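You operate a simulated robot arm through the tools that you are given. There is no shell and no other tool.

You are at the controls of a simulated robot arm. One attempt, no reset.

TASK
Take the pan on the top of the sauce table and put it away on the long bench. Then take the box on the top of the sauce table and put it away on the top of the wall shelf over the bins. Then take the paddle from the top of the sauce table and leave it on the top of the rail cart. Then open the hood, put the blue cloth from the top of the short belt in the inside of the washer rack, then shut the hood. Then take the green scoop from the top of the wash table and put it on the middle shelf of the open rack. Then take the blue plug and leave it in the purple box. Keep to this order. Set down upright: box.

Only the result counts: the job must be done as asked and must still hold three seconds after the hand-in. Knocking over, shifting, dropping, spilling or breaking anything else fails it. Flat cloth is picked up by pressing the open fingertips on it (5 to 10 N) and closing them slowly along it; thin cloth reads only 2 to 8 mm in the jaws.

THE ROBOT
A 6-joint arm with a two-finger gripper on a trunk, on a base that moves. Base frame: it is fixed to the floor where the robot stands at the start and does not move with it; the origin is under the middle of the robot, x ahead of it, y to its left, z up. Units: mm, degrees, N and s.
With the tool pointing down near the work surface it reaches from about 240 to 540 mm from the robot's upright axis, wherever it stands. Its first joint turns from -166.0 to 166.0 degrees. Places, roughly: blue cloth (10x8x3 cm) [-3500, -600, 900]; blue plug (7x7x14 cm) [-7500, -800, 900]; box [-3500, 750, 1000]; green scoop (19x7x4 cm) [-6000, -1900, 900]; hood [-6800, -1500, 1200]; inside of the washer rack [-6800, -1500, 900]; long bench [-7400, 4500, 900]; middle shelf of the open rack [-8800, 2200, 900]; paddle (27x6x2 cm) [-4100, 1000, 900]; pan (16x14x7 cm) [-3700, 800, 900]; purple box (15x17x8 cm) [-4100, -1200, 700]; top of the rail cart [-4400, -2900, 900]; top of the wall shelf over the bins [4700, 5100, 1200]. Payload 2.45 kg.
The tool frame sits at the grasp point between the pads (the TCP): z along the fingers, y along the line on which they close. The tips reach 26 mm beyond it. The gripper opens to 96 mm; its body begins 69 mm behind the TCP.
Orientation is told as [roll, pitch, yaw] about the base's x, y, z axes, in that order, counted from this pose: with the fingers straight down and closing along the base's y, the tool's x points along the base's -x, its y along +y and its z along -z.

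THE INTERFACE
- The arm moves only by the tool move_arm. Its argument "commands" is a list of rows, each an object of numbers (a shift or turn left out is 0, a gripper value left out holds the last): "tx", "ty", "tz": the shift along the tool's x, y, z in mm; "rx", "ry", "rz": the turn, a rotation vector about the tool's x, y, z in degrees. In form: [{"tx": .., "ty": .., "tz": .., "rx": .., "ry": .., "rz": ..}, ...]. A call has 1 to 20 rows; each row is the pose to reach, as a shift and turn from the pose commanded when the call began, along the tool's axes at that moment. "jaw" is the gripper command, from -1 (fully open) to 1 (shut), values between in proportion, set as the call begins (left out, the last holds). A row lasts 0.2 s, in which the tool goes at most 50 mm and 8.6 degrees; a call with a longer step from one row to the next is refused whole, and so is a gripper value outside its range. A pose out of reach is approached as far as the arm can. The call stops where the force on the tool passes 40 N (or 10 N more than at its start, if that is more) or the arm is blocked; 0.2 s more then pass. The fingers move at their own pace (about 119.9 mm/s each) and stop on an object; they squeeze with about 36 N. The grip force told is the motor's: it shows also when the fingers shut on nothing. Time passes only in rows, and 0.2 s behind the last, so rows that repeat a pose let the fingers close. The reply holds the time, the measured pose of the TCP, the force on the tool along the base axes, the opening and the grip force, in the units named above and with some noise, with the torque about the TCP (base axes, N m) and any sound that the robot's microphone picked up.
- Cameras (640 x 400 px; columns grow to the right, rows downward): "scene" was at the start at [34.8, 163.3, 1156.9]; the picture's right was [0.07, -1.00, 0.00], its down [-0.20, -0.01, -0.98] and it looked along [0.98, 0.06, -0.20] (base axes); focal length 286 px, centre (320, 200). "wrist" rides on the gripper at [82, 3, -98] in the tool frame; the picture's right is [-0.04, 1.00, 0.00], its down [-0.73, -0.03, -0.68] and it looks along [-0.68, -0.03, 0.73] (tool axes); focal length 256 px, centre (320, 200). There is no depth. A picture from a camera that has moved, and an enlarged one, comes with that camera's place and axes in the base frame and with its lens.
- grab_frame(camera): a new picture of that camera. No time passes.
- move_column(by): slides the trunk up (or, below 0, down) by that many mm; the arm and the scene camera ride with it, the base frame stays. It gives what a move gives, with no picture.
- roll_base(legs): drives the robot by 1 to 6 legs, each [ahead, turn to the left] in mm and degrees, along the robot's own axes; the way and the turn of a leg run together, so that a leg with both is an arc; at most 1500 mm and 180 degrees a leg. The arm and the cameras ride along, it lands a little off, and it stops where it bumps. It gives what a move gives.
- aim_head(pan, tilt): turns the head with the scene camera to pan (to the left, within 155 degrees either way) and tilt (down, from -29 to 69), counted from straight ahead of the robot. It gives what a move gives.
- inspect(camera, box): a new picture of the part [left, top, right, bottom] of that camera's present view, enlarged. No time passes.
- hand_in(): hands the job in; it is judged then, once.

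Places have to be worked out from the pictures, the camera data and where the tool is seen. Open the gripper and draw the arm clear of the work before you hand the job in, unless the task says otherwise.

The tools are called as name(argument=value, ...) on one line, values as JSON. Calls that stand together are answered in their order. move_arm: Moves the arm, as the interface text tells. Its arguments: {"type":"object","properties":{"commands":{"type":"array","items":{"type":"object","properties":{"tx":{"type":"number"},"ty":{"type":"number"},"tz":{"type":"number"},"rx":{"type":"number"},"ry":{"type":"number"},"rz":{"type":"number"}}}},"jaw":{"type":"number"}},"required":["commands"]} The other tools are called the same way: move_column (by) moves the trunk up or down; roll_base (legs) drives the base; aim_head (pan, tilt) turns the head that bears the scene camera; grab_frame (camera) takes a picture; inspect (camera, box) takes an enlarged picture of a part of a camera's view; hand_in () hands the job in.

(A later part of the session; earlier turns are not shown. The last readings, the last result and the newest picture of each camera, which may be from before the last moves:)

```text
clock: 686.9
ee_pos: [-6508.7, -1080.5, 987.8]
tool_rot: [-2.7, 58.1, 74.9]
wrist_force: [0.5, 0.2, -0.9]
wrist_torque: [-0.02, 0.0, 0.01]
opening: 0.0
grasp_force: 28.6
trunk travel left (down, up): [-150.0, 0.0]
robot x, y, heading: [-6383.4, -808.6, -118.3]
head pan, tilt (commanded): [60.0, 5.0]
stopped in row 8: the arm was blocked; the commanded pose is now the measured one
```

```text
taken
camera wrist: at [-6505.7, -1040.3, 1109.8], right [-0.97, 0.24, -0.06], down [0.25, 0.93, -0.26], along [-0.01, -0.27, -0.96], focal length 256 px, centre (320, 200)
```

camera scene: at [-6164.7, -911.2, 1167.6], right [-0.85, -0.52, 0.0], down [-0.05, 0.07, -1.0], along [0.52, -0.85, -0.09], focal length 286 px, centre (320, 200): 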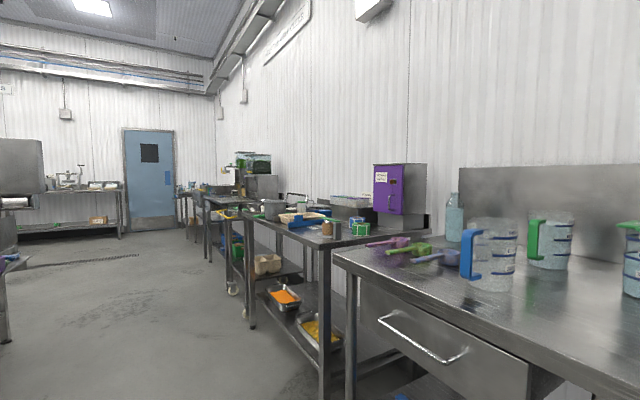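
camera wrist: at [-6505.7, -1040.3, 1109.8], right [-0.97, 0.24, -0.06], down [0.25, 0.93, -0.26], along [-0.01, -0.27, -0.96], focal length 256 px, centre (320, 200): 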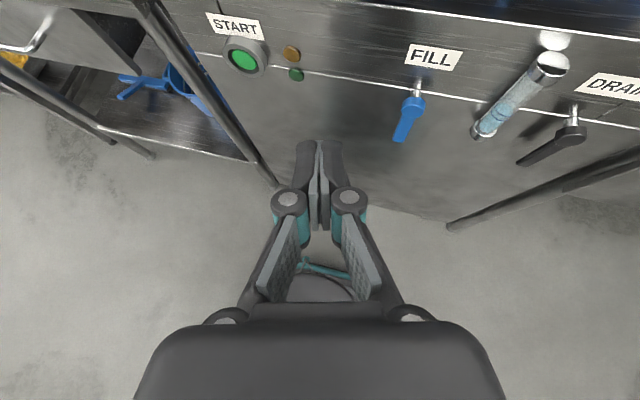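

The arm was blocked when folding so close to the body. I move the tool 100 mm forward first and then finish pitching it up.

move_arm(commands=[{"tz": 21, "tx": 13}, {"tz": 42, "tx": 26}, {"tz": 63, "tx": 40}, {"tz": 85, "tx": 53}, {"tz": 85, "tx": 53}])

move_arm(commands=[{"ry": 8}, {"ry": 16}, {"ry": 24}, {"ry": 32}, {"ry": 32}])

grab_frame(camera="wrist")

grab_frame(camera="scene")

```text
clock: 688.1
ee_pos: [-6532.6, -1178.8, 987.9]
tool_rot: [-2.8, 57.9, 74.7]
wrist_force: [0.4, 0.5, 0.7]
wrist_torque: [-0.01, -0.01, 0.0]
opening: 0.2
grasp_force: 28.7
trunk travel left (down, up): [-150.0, 0.0]
robot x, y, heading: [-6383.1, -805.9, -118.3]
head pan, tilt (commanded): [60.0, 5.0]
```

```text
clock: 689.3
ee_pos: [-6531.0, -1176.9, 988.1]
tool_rot: [-91.4, 88.6, -14.4]
wrist_force: [0.3, 0.1, 0.7]
wrist_torque: [-0.03, 0.01, 0.03]
opening: 0.1
grasp_force: 28.5
trunk travel left (down, up): [-150.0, 0.0]
robot x, y, heading: [-6378.2, -812.4, -118.6]
head pan, tilt (commanded): [60.0, 5.0]
```

```text
taken
camera wrist: at [-6514.8, -1080.9, 1069.4], right [-0.97, 0.22, -0.07], down [0.2, 0.65, -0.73], along [-0.12, -0.73, -0.68], focal length 256 px, centre (320, 200)
```

wrist: 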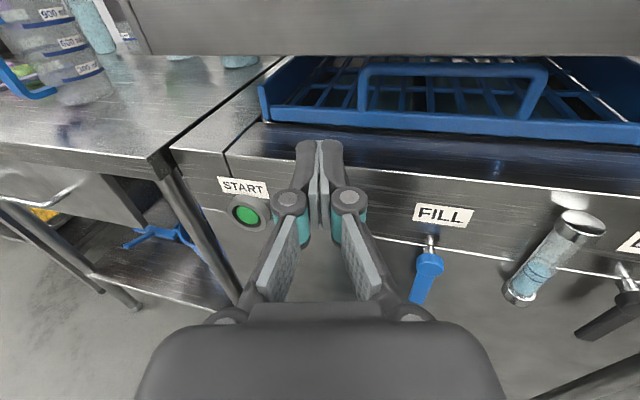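

```text
taken
camera scene: at [-6164.7, -911.3, 1167.6], right [-0.85, -0.52, 0.0], down [-0.05, 0.07, -1.0], along [0.52, -0.85, -0.09], focal length 286 px, centre (320, 200)
```

scene: 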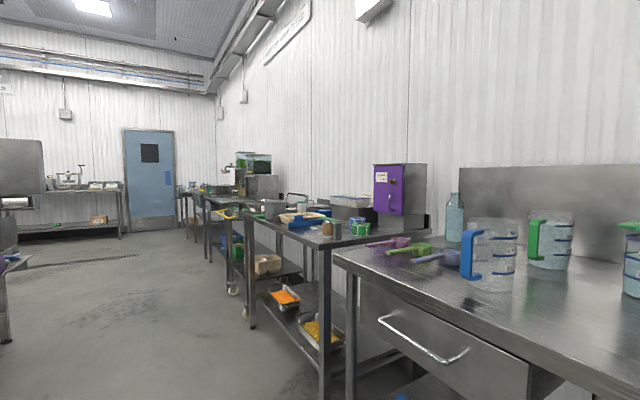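

The hood is still up and the horizontal posture is back, but yawed 17° left. I square it to the hood, centre it under the bar and go to z≈1045.

move_arm(commands=[{"tx": 10, "ty": 20, "tz": -5, "rx": -3.5}, {"tx": 22, "ty": 40, "tz": -10, "rx": -7}, {"tx": 34, "ty": 60, "tz": -14, "rx": -10.5}, {"tx": 46, "ty": 80, "tz": -18, "rx": -14}, {"tx": 57, "ty": 96, "tz": -20, "rx": -16.7}, {"tx": 57, "ty": 96, "tz": -20, "rx": -16.7}])

grab_frame(camera="wrist")

```text
clock: 690.7
ee_pos: [-6621.7, -1137.4, 1042.3]
tool_rot: [-72.3, 88.6, -11.9]
wrist_force: [0.3, 0.7, 0.5]
wrist_torque: [0.0, -0.01, 0.0]
opening: 0.0
grasp_force: 28.2
trunk travel left (down, up): [-150.0, 0.0]
robot x, y, heading: [-6384.6, -809.2, -118.5]
head pan, tilt (commanded): [60.0, 5.0]
```

```text
taken
camera wrist: at [-6578.1, -1051.2, 1125.1], right [-0.87, 0.49, -0.06], down [0.38, 0.57, -0.73], along [-0.32, -0.66, -0.68], focal length 256 px, centre (320, 200)
```

wrist: 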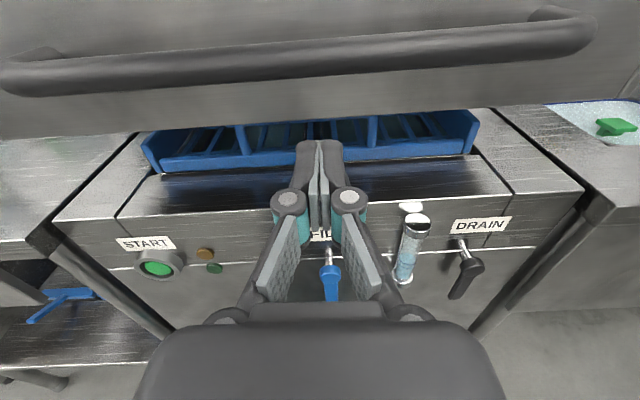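

The fingers are centred under the bar (bar z≈1079). I advance 100 mm beneath it and then push up gently.

move_arm(commands=[{"tz": 25}, {"tz": 50}, {"tz": 75}, {"tz": 98}, {"tz": 98}])

move_arm(commands=[{"tx": 6}, {"tx": 12}, {"tx": 18}, {"tx": 24}, {"tx": 30}, {"tx": 36}, {"tx": 36}])

grab_frame(camera="wrist")

```text
clock: 691.9
ee_pos: [-6670.5, -1223.4, 1042.1]
tool_rot: [-74.0, 88.5, -13.7]
wrist_force: [-0.4, 0.7, -0.3]
wrist_torque: [0.01, -0.01, -0.01]
opening: 0.0
grasp_force: 28.1
trunk travel left (down, up): [-150.0, 0.0]
robot x, y, heading: [-6379.7, -811.2, -118.4]
head pan, tilt (commanded): [60.0, 5.0]
```

```text
clock: 693.5
ee_pos: [-6672.0, -1222.7, 1076.7]
tool_rot: [-75.5, 88.5, -15.1]
wrist_force: [0.0, -1.3, -2.3]
wrist_torque: [0.02, 0.01, 0.01]
opening: 0.0
grasp_force: 28.8
trunk travel left (down, up): [-150.0, 0.0]
robot x, y, heading: [-6381.7, -811.6, -118.5]
head pan, tilt (commanded): [60.0, 5.0]
```

```text
taken
camera wrist: at [-6627.9, -1134.9, 1159.3], right [-0.87, 0.49, -0.06], down [0.38, 0.57, -0.73], along [-0.32, -0.66, -0.68], focal length 256 px, centre (320, 200)
```

wrist: 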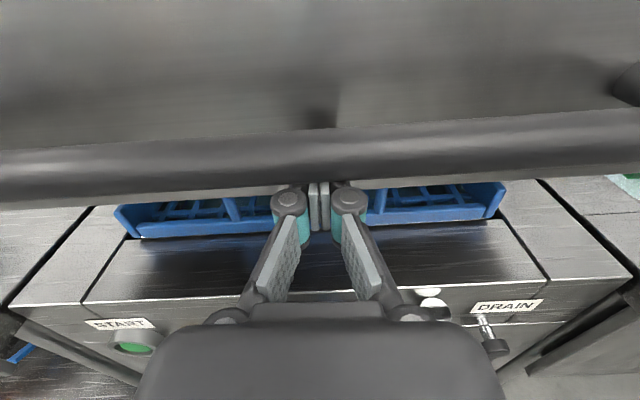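

The bar is rising on the fingers with little force. I turn the head away and lift on to z≈1290.

aim_head(pan=100, tilt=10)

move_arm(commands=[{"tx": 15}, {"tx": 30}, {"tx": 45}, {"tx": 60}, {"tx": 75}, {"tx": 90}, {"tx": 105}, {"tx": 105}])

grab_frame(camera="wrist")

```text
clock: 694.5
ee_pos: [-6671.4, -1221.3, 1078.0]
tool_rot: [-73.1, 88.5, -12.7]
wrist_force: [0.1, 0.1, -0.4]
wrist_torque: [-0.02, 0.01, 0.01]
opening: 0.0
grasp_force: 28.2
trunk travel left (down, up): [-150.0, 0.0]
robot x, y, heading: [-6379.7, -812.5, -118.5]
head pan, tilt (commanded): [100.0, 10.0]
```

```text
clock: 696.3
ee_pos: [-6674.5, -1220.0, 1183.9]
tool_rot: [-77.5, 88.6, -17.0]
wrist_force: [-0.1, 0.1, -1.2]
wrist_torque: [-0.01, -0.01, 0.01]
opening: 0.0
grasp_force: 28.8
trunk travel left (down, up): [-150.0, 0.0]
robot x, y, heading: [-6382.6, -808.8, -118.4]
head pan, tilt (commanded): [100.0, 10.0]
```

```text
taken
camera wrist: at [-6630.2, -1132.2, 1266.3], right [-0.87, 0.49, -0.06], down [0.38, 0.57, -0.73], along [-0.32, -0.66, -0.68], focal length 256 px, centre (320, 200)
```

wrist: 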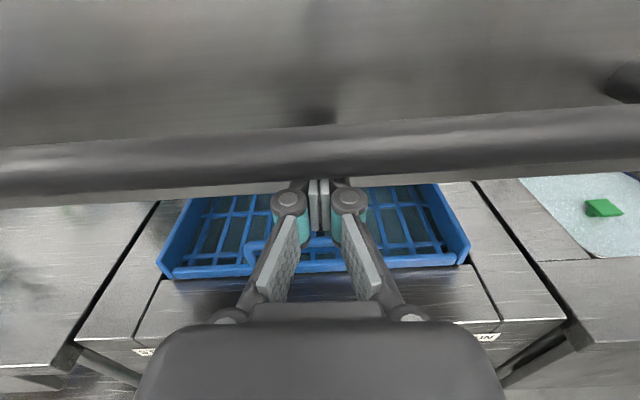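

move_arm(commands=[{"tx": 15}, {"tx": 30}, {"tx": 45}, {"tx": 60}, {"tx": 75}, {"tx": 90}, {"tx": 105}, {"tx": 105}])

grab_frame(camera="wrist")

```text
clock: 698.1
ee_pos: [-6676.3, -1219.8, 1289.7]
tool_rot: [-76.7, 88.5, -16.4]
wrist_force: [-0.3, -0.5, 0.4]
wrist_torque: [0.0, 0.0, -0.01]
opening: 0.0
grasp_force: 28.9
trunk travel left (down, up): [-150.0, 0.0]
robot x, y, heading: [-6383.3, -807.1, -118.7]
head pan, tilt (commanded): [100.0, 10.0]
```

```text
taken
camera wrist: at [-6633.3, -1132.0, 1371.9], right [-0.87, 0.49, -0.06], down [0.38, 0.57, -0.73], along [-0.32, -0.66, -0.68], focal length 256 px, centre (320, 200)
```

wrist: 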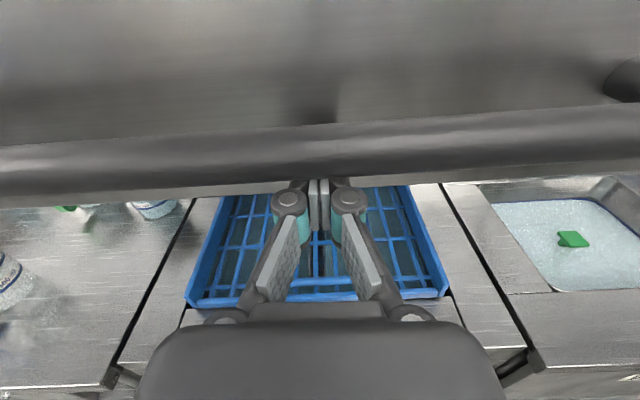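

The hood is up ~340 mm. I try a bit more to reach its end stop.

move_arm(commands=[{"tx": 8}, {"tx": 16}, {"tx": 24}, {"tx": 32}, {"tx": 40}, {"tx": 40}])

grab_frame(camera="wrist")

```text
clock: 699.5
ee_pos: [-6676.0, -1219.7, 1329.1]
tool_rot: [-76.5, 88.5, -16.3]
wrist_force: [0.6, 0.8, -1.1]
wrist_torque: [0.02, 0.0, -0.02]
opening: 0.1
grasp_force: 28.5
trunk travel left (down, up): [-150.0, 0.0]
robot x, y, heading: [-6382.3, -808.7, -118.6]
head pan, tilt (commanded): [100.0, 10.0]
```

```text
taken
camera wrist: at [-6633.1, -1133.5, 1410.8], right [-0.87, 0.49, -0.06], down [0.38, 0.57, -0.73], along [-0.32, -0.66, -0.68], focal length 256 px, centre (320, 200)
```

wrist: 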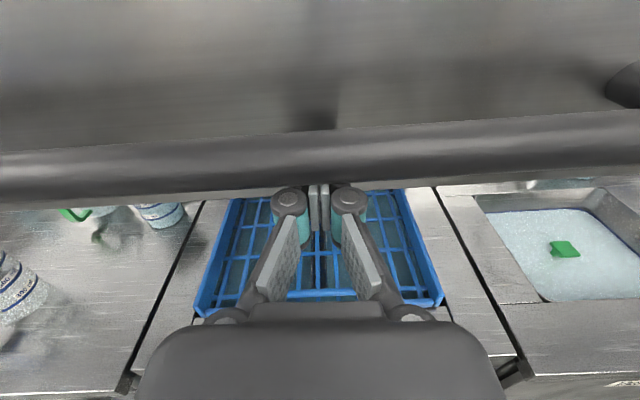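

move_arm(commands=[{"tx": 8}, {"tx": 16}, {"tx": 24}, {"tx": 30}, {"tx": 30}])

```text
clock: 700.5
ee_pos: [-6679.9, -1223.2, 1349.6]
tool_rot: [-47.0, 88.2, 13.4]
wrist_force: [0.9, 1.3, -5.8]
wrist_torque: [-0.1, 0.08, 0.05]
opening: 0.0
grasp_force: 28.6
trunk travel left (down, up): [-150.0, 0.0]
robot x, y, heading: [-6384.3, -807.9, -118.7]
head pan, tilt (commanded): [100.0, 10.0]
stopped in row 4: the force on the tool passed its limit at 55 N (the readings are from after the stop); the commanded pose is now the measured one
```

The hood is at its upper stop (about 400 mm up). I lower the arm straight down, check that the hood stays, then retract.

move_arm(commands=[{"tx": -15}, {"tx": -45}, {"tx": -80}, {"tx": -120}, {"tx": -160}, {"tx": -200}, {"tx": -240}, {"tx": -270}, {"tx": -270}])

grab_frame(camera="wrist")

aim_head(pan=15, tilt=5)

grab_frame(camera="scene")

```text
clock: 702.5
ee_pos: [-6672.9, -1218.7, 1078.3]
tool_rot: [-50.4, 88.2, 10.0]
wrist_force: [-0.1, 0.9, 0.1]
wrist_torque: [-0.02, -0.02, -0.01]
opening: 0.1
grasp_force: 28.3
trunk travel left (down, up): [-150.0, 0.0]
robot x, y, heading: [-6383.4, -811.4, -118.2]
head pan, tilt (commanded): [100.0, 10.0]
```

```text
taken
camera wrist: at [-6630.4, -1132.4, 1161.9], right [-0.87, 0.49, -0.06], down [0.38, 0.58, -0.72], along [-0.32, -0.65, -0.69], focal length 256 px, centre (320, 200)
```

wrist: 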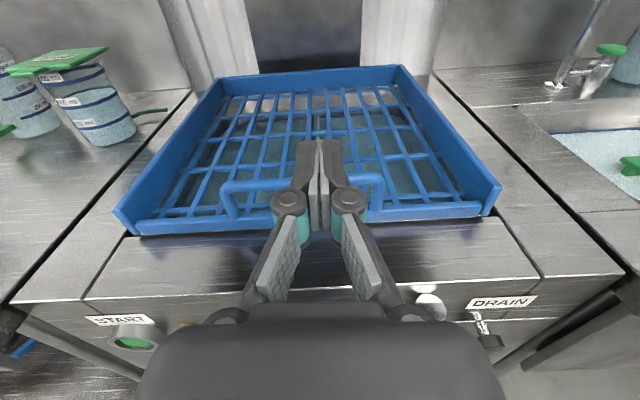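

```text
clock: 704.1
ee_pos: [-6673.7, -1218.0, 1079.1]
tool_rot: [-50.5, 88.2, 9.8]
wrist_force: [0.2, 0.4, -0.4]
wrist_torque: [0.03, 0.01, -0.01]
opening: 0.2
grasp_force: 28.7
trunk travel left (down, up): [-150.0, 0.0]
robot x, y, heading: [-6384.9, -812.2, -118.6]
head pan, tilt (commanded): [15.0, 5.0]
```

```text
taken
camera scene: at [-6233.9, -922.2, 1167.6], right [-0.97, 0.23, 0.0], down [0.02, 0.08, -1.0], along [-0.23, -0.97, -0.09], focal length 286 px, centre (320, 200)
```

scene: 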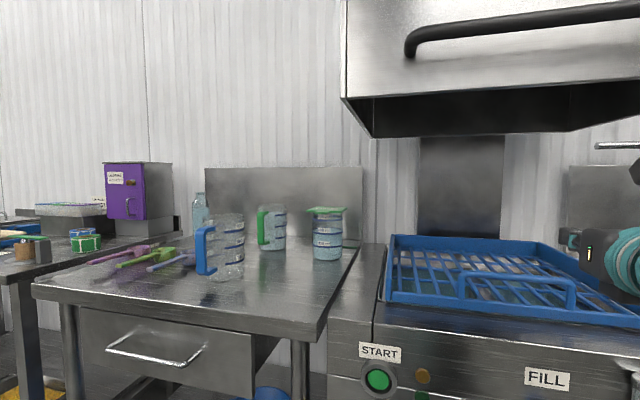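

The hood stays fully open and the rack is exposed. Next the cloth on the short belt: I retract, back off and drive to the far side of the belt, facing it.

move_arm(commands=[{"tz": -25}, {"tz": -55}, {"tz": -90}, {"tz": -110, "tx": -30}, {"tz": -110, "tx": -60}, {"tz": -110, "tx": -60}])

roll_base(legs=[[-320, 0], [0, 131], [1200, 0], [600, 0]])

aim_head(pan=-20, tilt=15)

grab_frame(camera="scene")

```text
clock: 705.5
ee_pos: [-6615.6, -1122.3, 1022.1]
tool_rot: [-50.8, 88.2, 9.6]
wrist_force: [-0.2, -0.3, -0.2]
wrist_torque: [0.01, 0.01, 0.0]
opening: 0.2
grasp_force: 28.7
trunk travel left (down, up): [-150.0, 0.0]
robot x, y, heading: [-6379.3, -813.7, -118.3]
head pan, tilt (commanded): [15.0, 5.0]
```

```text
clock: 721.7
ee_pos: [-4047.0, -211.7, 1022.0]
tool_rot: [-50.6, 88.2, 138.1]
wrist_force: [-0.3, -0.4, -0.4]
wrist_torque: [0.02, -0.01, 0.02]
opening: 0.1
grasp_force: 28.2
trunk travel left (down, up): [-150.0, 0.0]
robot x, y, heading: [-4438.5, -222.6, 9.8]
head pan, tilt (commanded): [15.0, 5.0]
```

```text
clock: 722.7
ee_pos: [-4047.1, -211.8, 1021.0]
tool_rot: [-50.7, 88.2, 137.9]
wrist_force: [0.4, 0.0, 0.6]
wrist_torque: [0.01, -0.04, 0.03]
opening: 0.0
grasp_force: 29.1
trunk travel left (down, up): [-150.0, 0.0]
robot x, y, heading: [-4436.5, -224.5, 10.0]
head pan, tilt (commanded): [-20.0, 15.0]
```

```text
taken
camera scene: at [-4429.5, -93.4, 1151.4], right [-0.18, -0.98, 0.0], down [-0.25, 0.05, -0.97], along [0.95, -0.17, -0.26], focal length 286 px, centre (320, 200)
```

scene: 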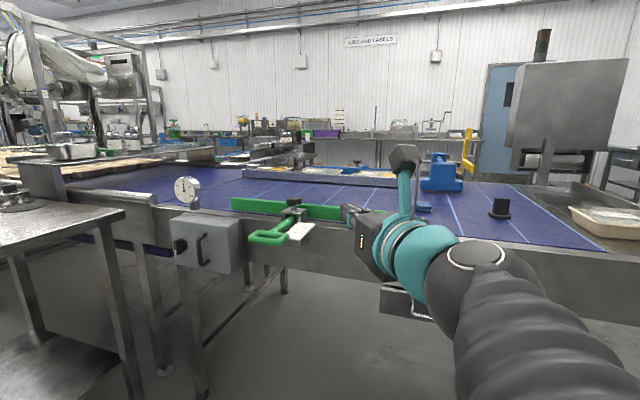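

I turn to face the belt squarely and look at the cloth with both cameras.

roll_base(legs=[[0, -37.5]])

grab_frame(camera="wrist")

aim_head(pan=5, tilt=15)

grab_frame(camera="scene")

```text
clock: 724.9
ee_pos: [-4121.9, -448.8, 1021.7]
tool_rot: [-50.8, 88.2, 100.5]
wrist_force: [0.1, 0.1, -0.3]
wrist_torque: [0.0, 0.02, 0.01]
opening: 0.0
grasp_force: 28.6
trunk travel left (down, up): [-150.0, 0.0]
robot x, y, heading: [-4437.7, -221.0, -27.8]
head pan, tilt (commanded): [-20.0, 15.0]
```

```text
taken
camera wrist: at [-4208.8, -409.2, 1105.2], right [-0.48, -0.88, -0.06], down [-0.59, 0.37, -0.72], along [0.65, -0.31, -0.69], focal length 256 px, centre (320, 200)
```

wrist: 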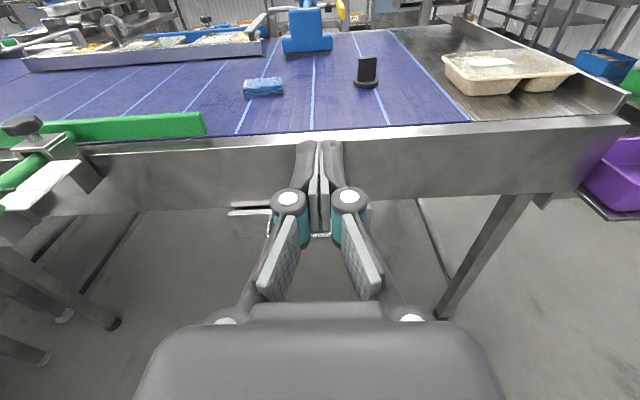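

```text
clock: 725.7
ee_pos: [-4121.1, -450.2, 1022.3]
tool_rot: [-50.8, 88.2, 100.6]
wrist_force: [-0.1, 0.3, -0.8]
wrist_torque: [-0.01, -0.02, -0.02]
opening: 0.0
grasp_force: 28.5
trunk travel left (down, up): [-150.0, 0.0]
robot x, y, heading: [-4440.2, -221.5, -27.8]
head pan, tilt (commanded): [5.0, 15.0]
```

```text
taken
camera scene: at [-4329.6, -90.5, 1151.4], right [-0.39, -0.92, 0.0], down [-0.24, 0.1, -0.97], along [0.89, -0.37, -0.26], focal length 286 px, centre (320, 200)
```

scene: 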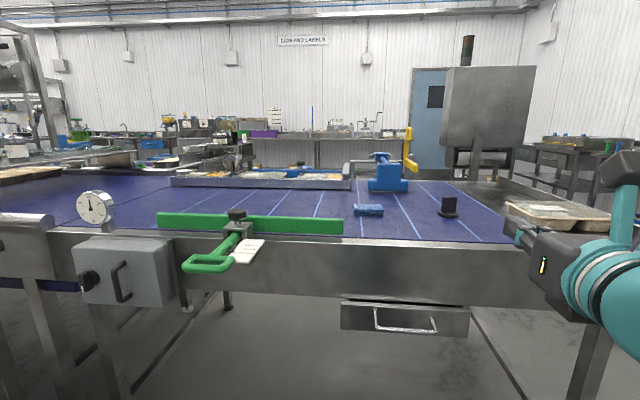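

I zoom in on the cloth to see its shape.

inspect(camera="wrist", box=[220, 60, 320, 120])

inspect(camera="scene", box=[320, 180, 440, 250])

```text
6.40 times, centred on (270, 90) of wrist
camera zoom: at [-4208.9, -409.2, 1105.2], right [-0.48, -0.88, -0.06], down [-0.59, 0.37, -0.72], along [0.65, -0.31, -0.69], focal length 1638 px, centre (640, 904)
```

zoom: 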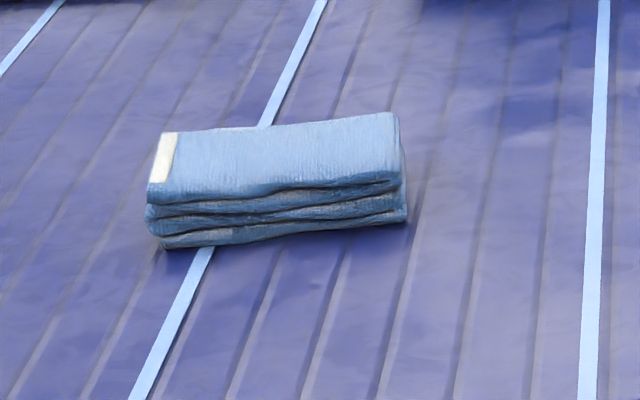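

```text
5.33 times, centred on (380, 215) of scene
camera zoom: at [-4329.6, -90.5, 1151.4], right [-0.39, -0.92, 0.0], down [-0.24, 0.1, -0.97], along [0.89, -0.37, -0.26], focal length 1526 px, centre (0, 120)
```

zoom: 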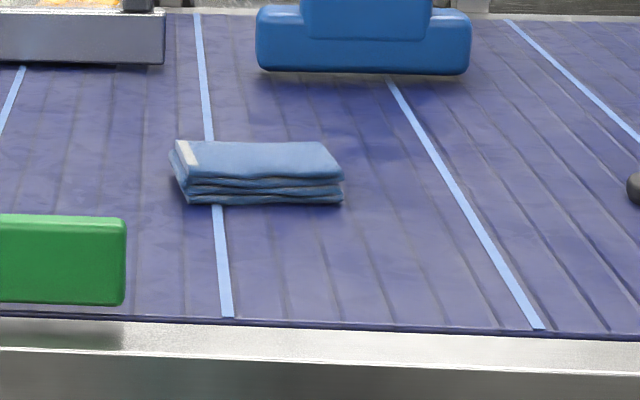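

The cloth is a folded stack of about 100×80×30 mm at (w≈2822, u≈-2208), belt surface z≈858, out of straight-down reach from the belt edge. I'll stand close, rake it ~90 mm nearer with the fingertips, then grip it across its short side.

roll_base(legs=[[0, 14], [385, 0], [0, -14.5]])

grab_frame(camera="wrist")

aim_head(pan=0, tilt=30)

grab_frame(camera="scene")

```text
clock: 729.9
ee_pos: [-3753.6, -537.9, 1022.3]
tool_rot: [-51.1, 88.2, 100.3]
wrist_force: [-0.1, 0.4, -0.1]
wrist_torque: [0.0, -0.03, 0.03]
opening: 0.1
grasp_force: 28.2
trunk travel left (down, up): [-150.0, 0.0]
robot x, y, heading: [-4064.8, -311.4, -27.7]
head pan, tilt (commanded): [5.0, 15.0]
```

```text
taken
camera wrist: at [-3841.1, -496.7, 1105.2], right [-0.48, -0.87, -0.06], down [-0.59, 0.37, -0.72], along [0.65, -0.31, -0.69], focal length 256 px, centre (320, 200)
```

wrist: 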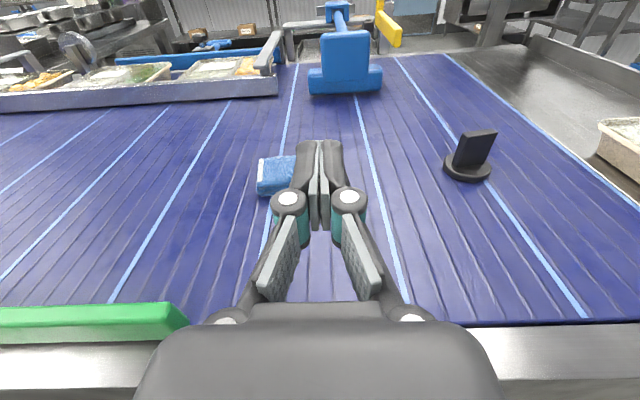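

```text
clock: 730.6
ee_pos: [-3752.8, -537.8, 1022.4]
tool_rot: [-51.0, 88.2, 100.3]
wrist_force: [0.4, 0.5, -0.3]
wrist_torque: [0.04, 0.04, 0.01]
opening: 0.0
grasp_force: 28.2
trunk travel left (down, up): [-150.0, 0.0]
robot x, y, heading: [-4071.8, -308.2, -27.9]
head pan, tilt (commanded): [0.0, 30.0]
```

```text
taken
camera scene: at [-3967.6, -183.8, 1127.2], right [-0.46, -0.89, 0.0], down [-0.44, 0.23, -0.87], along [0.77, -0.4, -0.5], focal length 286 px, centre (320, 200)
```

scene: 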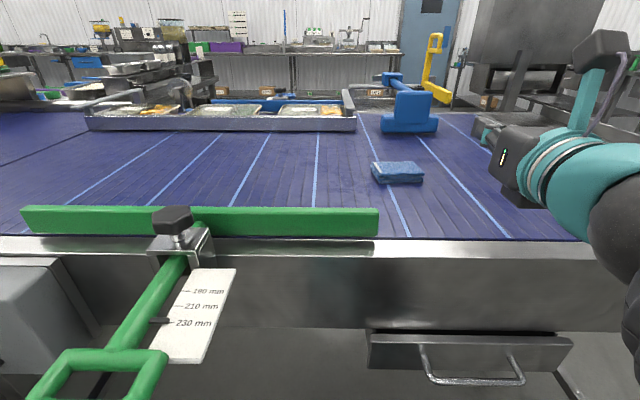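

I open the jaws to 60 mm and pitch the tool 45° down, then reach over and behind the cloth.

move_arm(commands=[{"ry": -8, "rz": -1}, {"ry": -16, "rz": -2}, {"ry": -24, "rz": -3}, {"ry": -32, "rz": -3}, {"ry": -40, "rz": -3}, {"ry": -45, "rz": -3}, {"ry": -45, "rz": -3}], jaw=-0.25)

grab_frame(camera="wrist")

```text
clock: 732.2
ee_pos: [-3753.1, -538.9, 1022.4]
tool_rot: [1.7, 43.8, 153.6]
wrist_force: [0.2, -0.6, -0.1]
wrist_torque: [0.01, 0.01, -0.01]
opening: 60.1
grasp_force: 0.0
trunk travel left (down, up): [-150.0, 0.0]
robot x, y, heading: [-4069.6, -308.7, -27.7]
head pan, tilt (commanded): [0.0, 30.0]
```

```text
taken
camera wrist: at [-3762.1, -534.5, 1149.4], right [-0.49, -0.87, -0.01], down [-0.87, 0.49, -0.02], along [0.02, 0.0, -1.0], focal length 256 px, centre (320, 200)
```

wrist: 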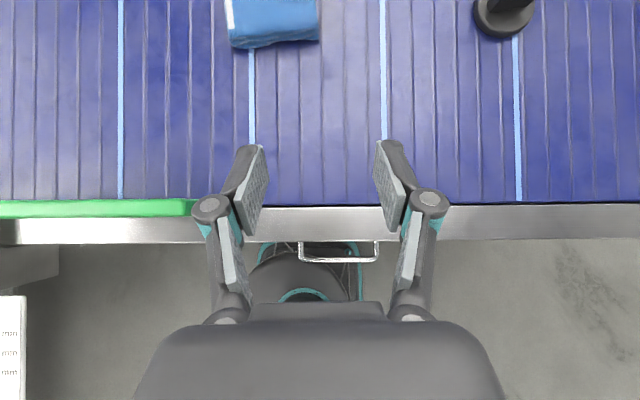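

The wrist camera now looks straight down: the cloth's near edge is ~165 mm ahead of the tool, centred. I reach over it to behind its far edge at z≈950, tilting steeper.

move_arm(commands=[{"tx": 21, "ty": -8, "tz": 34, "ry": -2}, {"tx": 42, "ty": -16, "tz": 69, "ry": -4}, {"tx": 63, "ty": -24, "tz": 103, "ry": -6}, {"tx": 84, "ty": -32, "tz": 138, "ry": -8}, {"tx": 105, "ty": -40, "tz": 172, "ry": -10}, {"tx": 126, "ty": -47, "tz": 207, "ry": -12}, {"tx": 147, "ty": -53, "tz": 241, "ry": -14}, {"tx": 147, "ty": -53, "tz": 241, "ry": -14}])

grab_frame(camera="wrist")

grab_frame(camera="scene")

```text
clock: 734.0
ee_pos: [-3512.8, -649.6, 941.1]
tool_rot: [1.2, 30.0, 155.0]
wrist_force: [0.6, -0.4, -0.4]
wrist_torque: [0.0, -0.01, 0.0]
opening: 60.2
grasp_force: 0.0
out of reach, approached as far as the arm can: row 3, 4, 5, 6, 7, 8
trunk travel left (down, up): [-150.0, 0.0]
robot x, y, heading: [-4066.9, -310.5, -27.9]
head pan, tilt (commanded): [0.0, 30.0]
```

```text
taken
camera wrist: at [-3493.4, -660.2, 1067.2], right [-0.46, -0.89, 0.0], down [-0.86, 0.45, 0.22], along [-0.19, 0.1, -0.98], focal length 256 px, centre (320, 200)
```

wrist: 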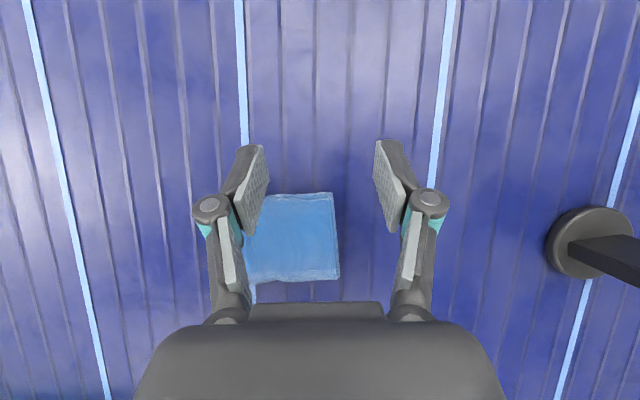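

```text
taken
camera scene: at [-3967.5, -183.9, 1127.2], right [-0.46, -0.89, 0.0], down [-0.44, 0.23, -0.87], along [0.77, -0.4, -0.5], focal length 286 px, centre (320, 200)
```

scene: 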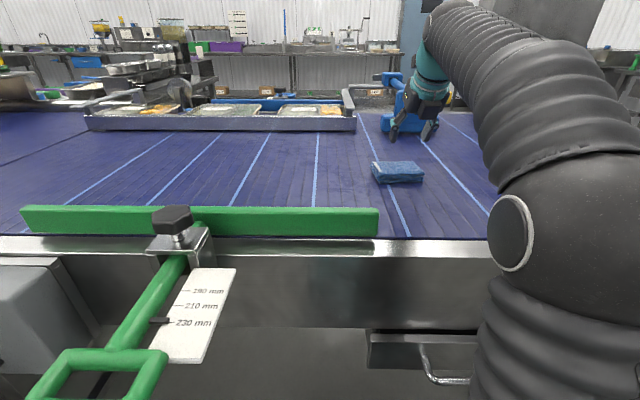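

The tool is just past the cloth's far edge but at its reach limit. I roll the base 35 mm closer (elbow and base stay clear of the belt edge) to get behind it.

roll_base(legs=[[35, 0]])

move_arm(commands=[{"ty": -8, "tz": 0}, {"ty": -16, "tz": 0}, {"ty": -22, "tz": 0}, {"ty": -22, "tz": 0}])

grab_frame(camera="wrist")

```text
clock: 734.9
ee_pos: [-3480.7, -667.1, 942.1]
tool_rot: [1.2, 29.9, 154.8]
wrist_force: [-0.7, 0.2, 1.5]
wrist_torque: [0.04, 0.02, 0.04]
opening: 60.0
grasp_force: 0.0
trunk travel left (down, up): [-150.0, 0.0]
robot x, y, heading: [-4035.2, -324.8, -27.6]
head pan, tilt (commanded): [0.0, 30.0]
```

```text
clock: 735.9
ee_pos: [-3479.6, -658.5, 939.8]
tool_rot: [1.0, 30.0, 155.4]
wrist_force: [-0.9, 0.6, -0.3]
wrist_torque: [-0.01, 0.02, -0.02]
opening: 60.0
grasp_force: 0.0
out of reach, approached as far as the arm can: row 2, 3, 4
trunk travel left (down, up): [-150.0, 0.0]
robot x, y, heading: [-4039.1, -325.2, -28.0]
head pan, tilt (commanded): [0.0, 30.0]
```

```text
taken
camera wrist: at [-3461.1, -669.5, 1065.2], right [-0.46, -0.89, 0.0], down [-0.87, 0.44, 0.22], along [-0.19, 0.1, -0.98], focal length 256 px, centre (320, 200)
```

wrist: 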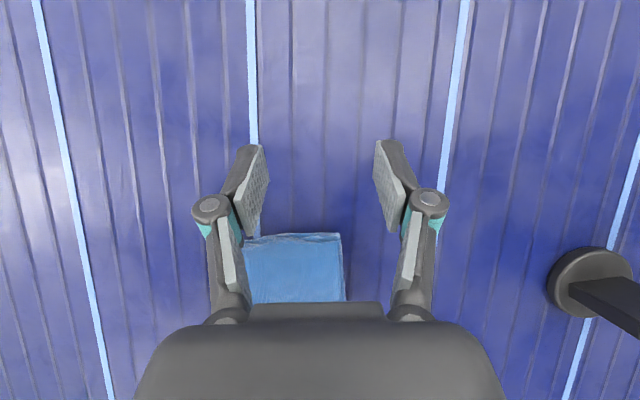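

The open fingertips are ~45 mm behind the cloth's far edge. I lower them straight down to just above the belt.

move_arm(commands=[{"tz": 10.4, "tx": -6}, {"tz": 20.8, "tx": -12}, {"tz": 31.2, "tx": -18}, {"tz": 41.6, "tx": -24}, {"tz": 48, "tx": -28}, {"tz": 48, "tx": -28}])

grab_frame(camera="wrist")

inspect(camera="scene", box=[340, 100, 480, 200])

```text
clock: 737.3
ee_pos: [-3478.9, -657.5, 885.5]
tool_rot: [1.1, 30.3, 155.1]
wrist_force: [6.5, -3.0, 13.2]
wrist_torque: [0.37, -0.35, -0.18]
opening: 62.4
grasp_force: 1.4
trunk travel left (down, up): [-150.0, 0.0]
robot x, y, heading: [-4037.4, -326.4, -28.0]
head pan, tilt (commanded): [0.0, 30.0]
```

```text
taken
camera wrist: at [-3461.6, -668.7, 1011.5], right [-0.46, -0.89, 0.0], down [-0.87, 0.45, 0.22], along [-0.19, 0.1, -0.98], focal length 256 px, centre (320, 200)
```

wrist: 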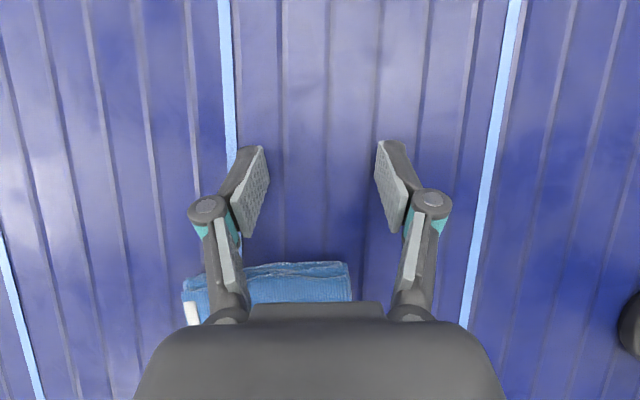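

```text
4.00 times, centred on (410, 150) of scene
camera zoom: at [-3936.2, -200.4, 1127.4], right [-0.46, -0.89, 0.0], down [-0.44, 0.23, -0.87], along [0.77, -0.4, -0.5], focal length 1145 px, centre (-40, 400)
```

zoom: 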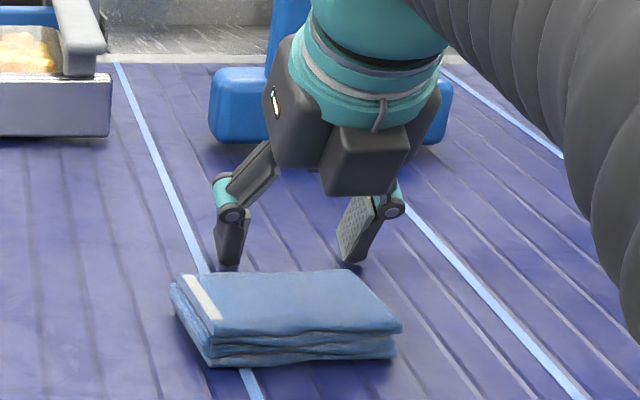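

The tips touched the belt. I raise them 5 mm, shift 28 mm left and narrow the jaws so both fingers are behind the cloth.

move_arm(commands=[{"tz": -5, "tx": 3}, {"tz": -5, "tx": 3, "ty": -10}, {"tz": -5, "tx": 3, "ty": -20}, {"tz": -5, "tx": 3, "ty": -28}, {"tz": -5, "tx": 3, "ty": -28}], jaw=0.1)

grab_frame(camera="wrist")

```text
clock: 738.5
ee_pos: [-3477.1, -649.6, 887.5]
tool_rot: [0.9, 30.4, 155.8]
wrist_force: [9.6, -5.3, 23.9]
wrist_torque: [-0.16, -0.22, -0.01]
opening: 44.4
grasp_force: 6.5
out of reach, approached as far as the arm can: row 2, 3, 4, 5
trunk travel left (down, up): [-150.0, 0.0]
robot x, y, heading: [-4038.7, -325.3, -27.7]
head pan, tilt (commanded): [0.0, 30.0]
```

```text
taken
camera wrist: at [-3459.0, -660.3, 1013.2], right [-0.45, -0.89, -0.01], down [-0.87, 0.44, 0.21], along [-0.19, 0.1, -0.98], focal length 256 px, centre (320, 200)
```

wrist: 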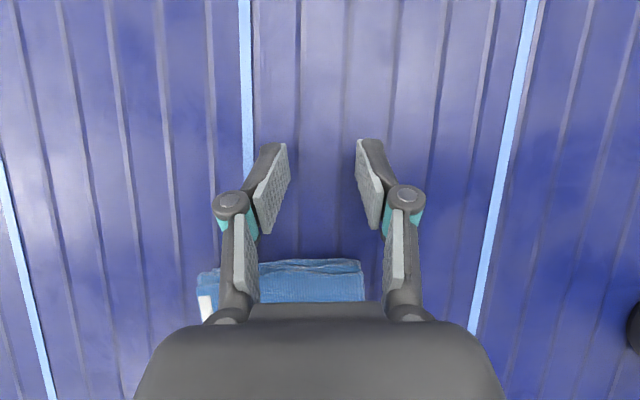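

The closing tips press on the belt; I raise 10 mm and turn the base 2.5° left to centre the fingers on the cloth.

move_arm(commands=[{"tz": -5, "tx": 3}, {"tz": -9, "tx": 5}, {"tz": -9, "tx": 5}])

roll_base(legs=[[0, 2.5]])

grab_frame(camera="wrist")

inspect(camera="scene", box=[340, 100, 480, 200])

```text
clock: 739.3
ee_pos: [-3480.7, -654.8, 894.3]
tool_rot: [1.2, 30.0, 155.3]
wrist_force: [0.2, -0.6, -0.1]
wrist_torque: [-0.01, 0.02, 0.01]
opening: 43.4
grasp_force: 0.1
out of reach, approached as far as the arm can: row 1, 2, 3
trunk travel left (down, up): [-150.0, 0.0]
robot x, y, heading: [-4036.8, -324.4, -27.9]
head pan, tilt (commanded): [0.0, 30.0]
```

```text
clock: 740.1
ee_pos: [-3465.7, -630.0, 895.9]
tool_rot: [1.0, 30.0, 157.9]
wrist_force: [-0.5, 0.1, 1.0]
wrist_torque: [-0.01, 0.0, -0.02]
opening: 43.2
grasp_force: 0.1
trunk travel left (down, up): [-150.0, 0.0]
robot x, y, heading: [-4037.3, -321.4, -24.9]
head pan, tilt (commanded): [0.0, 30.0]
```

```text
taken
camera wrist: at [-3447.1, -639.8, 1021.5], right [-0.42, -0.91, -0.01], down [-0.89, 0.4, 0.22], along [-0.2, 0.1, -0.98], focal length 256 px, centre (320, 200)
```

wrist: 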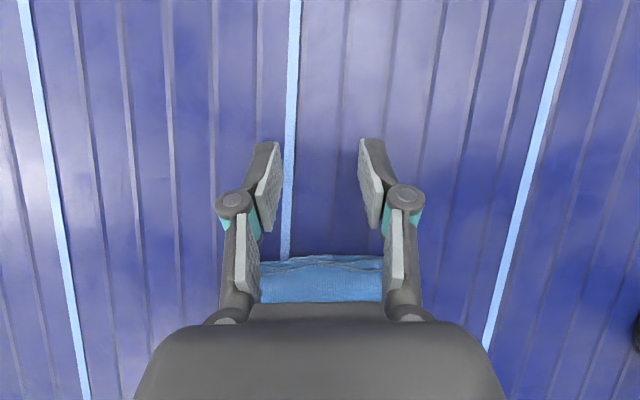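

```text
4.00 times, centred on (410, 150) of scene
camera zoom: at [-3941.8, -196.0, 1127.2], right [-0.42, -0.91, 0.0], down [-0.45, 0.21, -0.87], along [0.78, -0.37, -0.5], focal length 1145 px, centre (-40, 400)
```

zoom: 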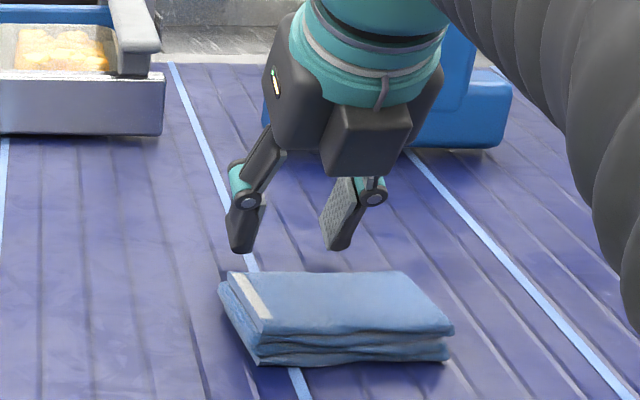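

The fingers are centred behind the cloth, ~8 mm above the belt. I rake it toward me by drawing the tool back 105 mm slowly.

move_arm(commands=[{"tz": -5, "tx": -8.7}, {"tz": -10, "tx": -17.3}, {"tz": -14, "tx": -24.2}, {"tz": -18, "tx": -31.2}, {"tz": -22, "tx": -38.1}, {"tz": -26, "tx": -45}, {"tz": -30, "tx": -52}, {"tz": -34, "tx": -59}, {"tz": -38, "tx": -65.8}, {"tz": -42, "tx": -72.7}, {"tz": -46, "tx": -79.7}, {"tz": -50, "tx": -86.6}, {"tz": -52, "tx": -90}, {"tz": -52, "tx": -90}])

grab_frame(camera="wrist")

inspect(camera="scene", box=[340, 120, 500, 240])

```text
clock: 743.1
ee_pos: [-3562.6, -591.0, 894.2]
tool_rot: [1.0, 29.9, 157.9]
wrist_force: [0.2, -0.4, -0.3]
wrist_torque: [0.03, 0.01, -0.01]
opening: 43.3
grasp_force: 0.0
trunk travel left (down, up): [-150.0, 0.0]
robot x, y, heading: [-4041.6, -324.0, -25.2]
head pan, tilt (commanded): [0.0, 30.0]
```

```text
taken
camera wrist: at [-3544.4, -600.2, 1020.5], right [-0.42, -0.91, -0.01], down [-0.89, 0.4, 0.22], along [-0.2, 0.1, -0.98], focal length 256 px, centre (320, 200)
```

wrist: 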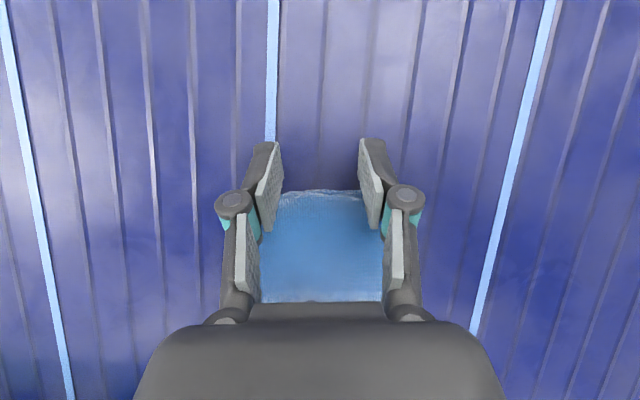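

```text
3.33 times, centred on (420, 180) of scene
camera zoom: at [-3941.9, -196.0, 1127.0], right [-0.42, -0.91, 0.0], down [-0.45, 0.21, -0.87], along [0.78, -0.37, -0.5], focal length 954 px, centre (-13, 267)
```

zoom: 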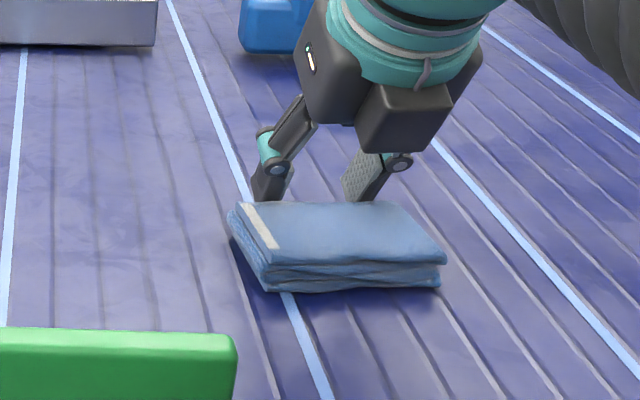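

The cloth slid intact; its centre is now ~500 mm ahead. I raise the tool, point it straight down and turn it so the jaws close across the cloth's short side.

move_arm(commands=[{"tx": 15, "tz": -26}, {"tx": 30, "tz": -52}, {"tx": 45, "tz": -78}, {"tx": 20, "tz": -100}, {"tx": -5, "tz": -120}, {"tx": -22, "tz": -133}, {"tx": -22, "tz": -133}], jaw=-1)

move_arm(commands=[{"ry": -8}, {"ry": -16}, {"ry": -24}, {"ry": -30}, {"ry": -30}])

move_arm(commands=[{"rz": -8.4}, {"rz": -16.8}, {"rz": -25.2}, {"rz": -33.6}, {"rz": -42}, {"rz": -50.4}, {"rz": -58.8}, {"rz": -67.2}, {"rz": -75.6}, {"rz": -84}, {"rz": -90}, {"rz": -90}])

grab_frame(camera="wrist")

grab_frame(camera="scene")

```text
clock: 744.7
ee_pos: [-3642.1, -556.1, 997.9]
tool_rot: [1.0, 29.9, 157.9]
wrist_force: [0.1, -0.5, -0.6]
wrist_torque: [-0.02, -0.05, -0.02]
opening: 96.2
grasp_force: 0.1
trunk travel left (down, up): [-150.0, 0.0]
robot x, y, heading: [-4037.0, -323.3, -25.3]
head pan, tilt (commanded): [0.0, 30.0]
```

```text
clock: 745.9
ee_pos: [-3640.5, -556.4, 1000.5]
tool_rot: [0.9, 0.0, 157.4]
wrist_force: [0.2, 0.0, 0.6]
wrist_torque: [-0.01, 0.02, -0.02]
opening: 96.3
grasp_force: 0.0
trunk travel left (down, up): [-150.0, 0.0]
robot x, y, heading: [-4039.1, -326.0, -24.9]
head pan, tilt (commanded): [0.0, 30.0]
```

```text
clock: 748.5
ee_pos: [-3641.4, -555.4, 1000.4]
tool_rot: [0.1, -0.9, -112.5]
wrist_force: [0.1, 0.1, 0.2]
wrist_torque: [0.0, 0.0, -0.01]
opening: 96.2
grasp_force: 0.2
trunk travel left (down, up): [-150.0, 0.0]
robot x, y, heading: [-4038.5, -325.9, -25.1]
head pan, tilt (commanded): [0.0, 30.0]
```

```text
taken
camera wrist: at [-3606.2, -479.9, 1096.9], right [0.91, -0.42, 0.0], down [-0.3, -0.66, 0.69], along [-0.29, -0.63, -0.72], focal length 256 px, centre (320, 200)
```

wrist: 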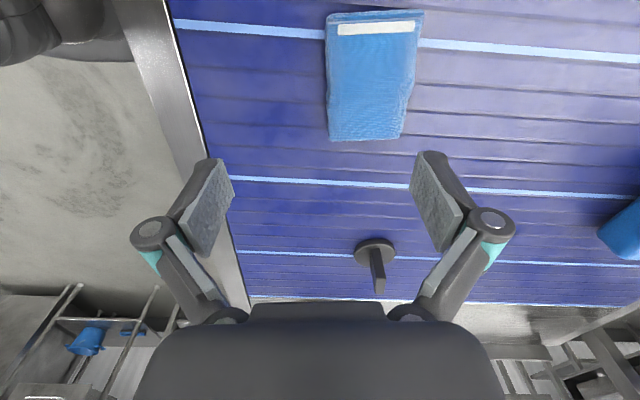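

```text
taken
camera scene: at [-3941.8, -196.0, 1127.2], right [-0.42, -0.91, 0.0], down [-0.45, 0.21, -0.87], along [0.78, -0.37, -0.5], focal length 286 px, centre (320, 200)
```

scene: 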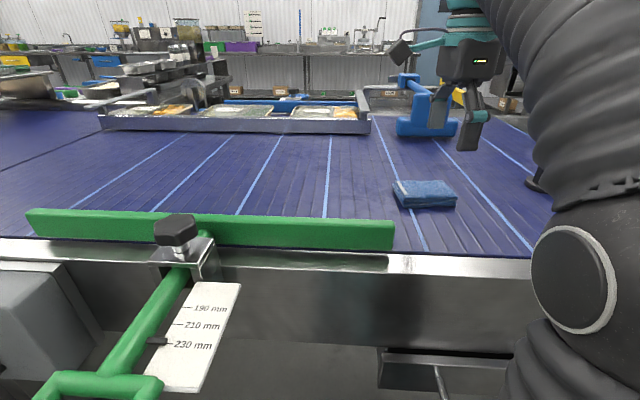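

The cloth's centre is 40 mm ahead and 7 mm left of the tool, ~66 mm across the jaws. I move over it and lower around it.

move_arm(commands=[{"tx": 3, "ty": 15, "tz": 5}, {"tx": 7, "ty": 40, "tz": 25}, {"tx": 7, "ty": 40, "tz": 55}, {"tx": 7, "ty": 40, "tz": 80}, {"tx": 7, "ty": 40, "tz": 95}, {"tx": 7, "ty": 40, "tz": 95}])

grab_frame(camera="wrist")

inspect(camera="scene", box=[360, 120, 520, 240])

```text
clock: 749.9
ee_pos: [-3600.3, -568.1, 905.2]
tool_rot: [0.1, -0.8, -112.7]
wrist_force: [-0.3, -0.5, 0.4]
wrist_torque: [0.02, -0.02, 0.04]
opening: 96.1
grasp_force: 0.0
trunk travel left (down, up): [-150.0, 0.0]
robot x, y, heading: [-4037.0, -324.6, -25.2]
head pan, tilt (commanded): [0.0, 30.0]
```

```text
taken
camera wrist: at [-3566.9, -492.8, 1002.4], right [0.91, -0.42, 0.0], down [-0.31, -0.66, 0.69], along [-0.29, -0.63, -0.72], focal length 256 px, centre (320, 200)
```

wrist: 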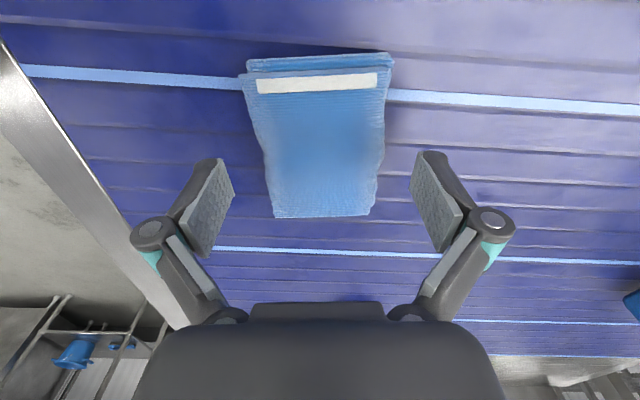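

```text
3.33 times, centred on (440, 180) of scene
camera zoom: at [-3941.8, -196.0, 1127.2], right [-0.42, -0.91, 0.0], down [-0.45, 0.21, -0.87], along [0.78, -0.37, -0.5], focal length 954 px, centre (-80, 267)
```

zoom: 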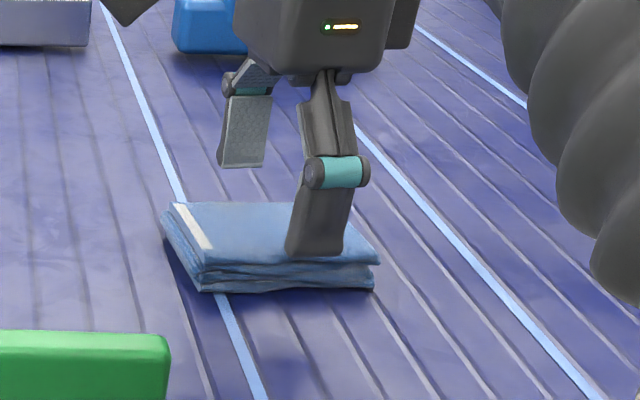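

The cloth is centred across the jaws with ~15 mm to spare on each side. I shift 7 mm left and lower 20 mm.

move_arm(commands=[{"tx": 4, "tz": 6}, {"tx": 7, "tz": 12}, {"tx": 7, "tz": 17}, {"tx": 7, "tz": 20}, {"tx": 7, "tz": 20}])

move_arm(commands=[{"tz": 0}, {"tz": 0}], jaw=-0.5)

move_arm(commands=[{"tz": 0}, {"tz": 0}], jaw=-0.3)

grab_frame(camera="wrist")

```text
clock: 751.1
ee_pos: [-3599.1, -561.3, 885.1]
tool_rot: [0.1, -0.8, -112.6]
wrist_force: [-0.2, 0.0, -0.5]
wrist_torque: [-0.01, 0.01, -0.01]
opening: 96.0
grasp_force: 0.0
trunk travel left (down, up): [-150.0, 0.0]
robot x, y, heading: [-4037.7, -324.9, -24.8]
head pan, tilt (commanded): [0.0, 30.0]
```

```text
clock: 751.7
ee_pos: [-3599.3, -559.2, 885.0]
tool_rot: [0.2, -1.0, -112.5]
wrist_force: [0.4, 0.2, -0.2]
wrist_torque: [0.03, -0.02, 0.03]
opening: 72.5
grasp_force: 0.1
trunk travel left (down, up): [-150.0, 0.0]
robot x, y, heading: [-4036.0, -329.0, -25.3]
head pan, tilt (commanded): [0.0, 30.0]
```

```text
clock: 752.3
ee_pos: [-3599.4, -560.2, 885.1]
tool_rot: [0.2, -1.0, -112.6]
wrist_force: [0.4, -1.3, 3.9]
wrist_torque: [0.03, 0.05, 0.02]
opening: 68.8
grasp_force: 36.1
trunk travel left (down, up): [-150.0, 0.0]
robot x, y, heading: [-4036.7, -326.2, -25.1]
head pan, tilt (commanded): [0.0, 30.0]
```

```text
taken
camera wrist: at [-3564.5, -485.4, 982.3], right [0.91, -0.42, 0.0], down [-0.31, -0.66, 0.69], along [-0.29, -0.63, -0.72], focal length 256 px, centre (320, 200)
```

wrist: 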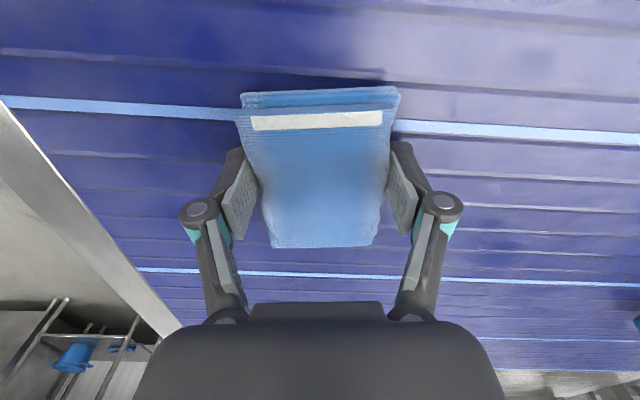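

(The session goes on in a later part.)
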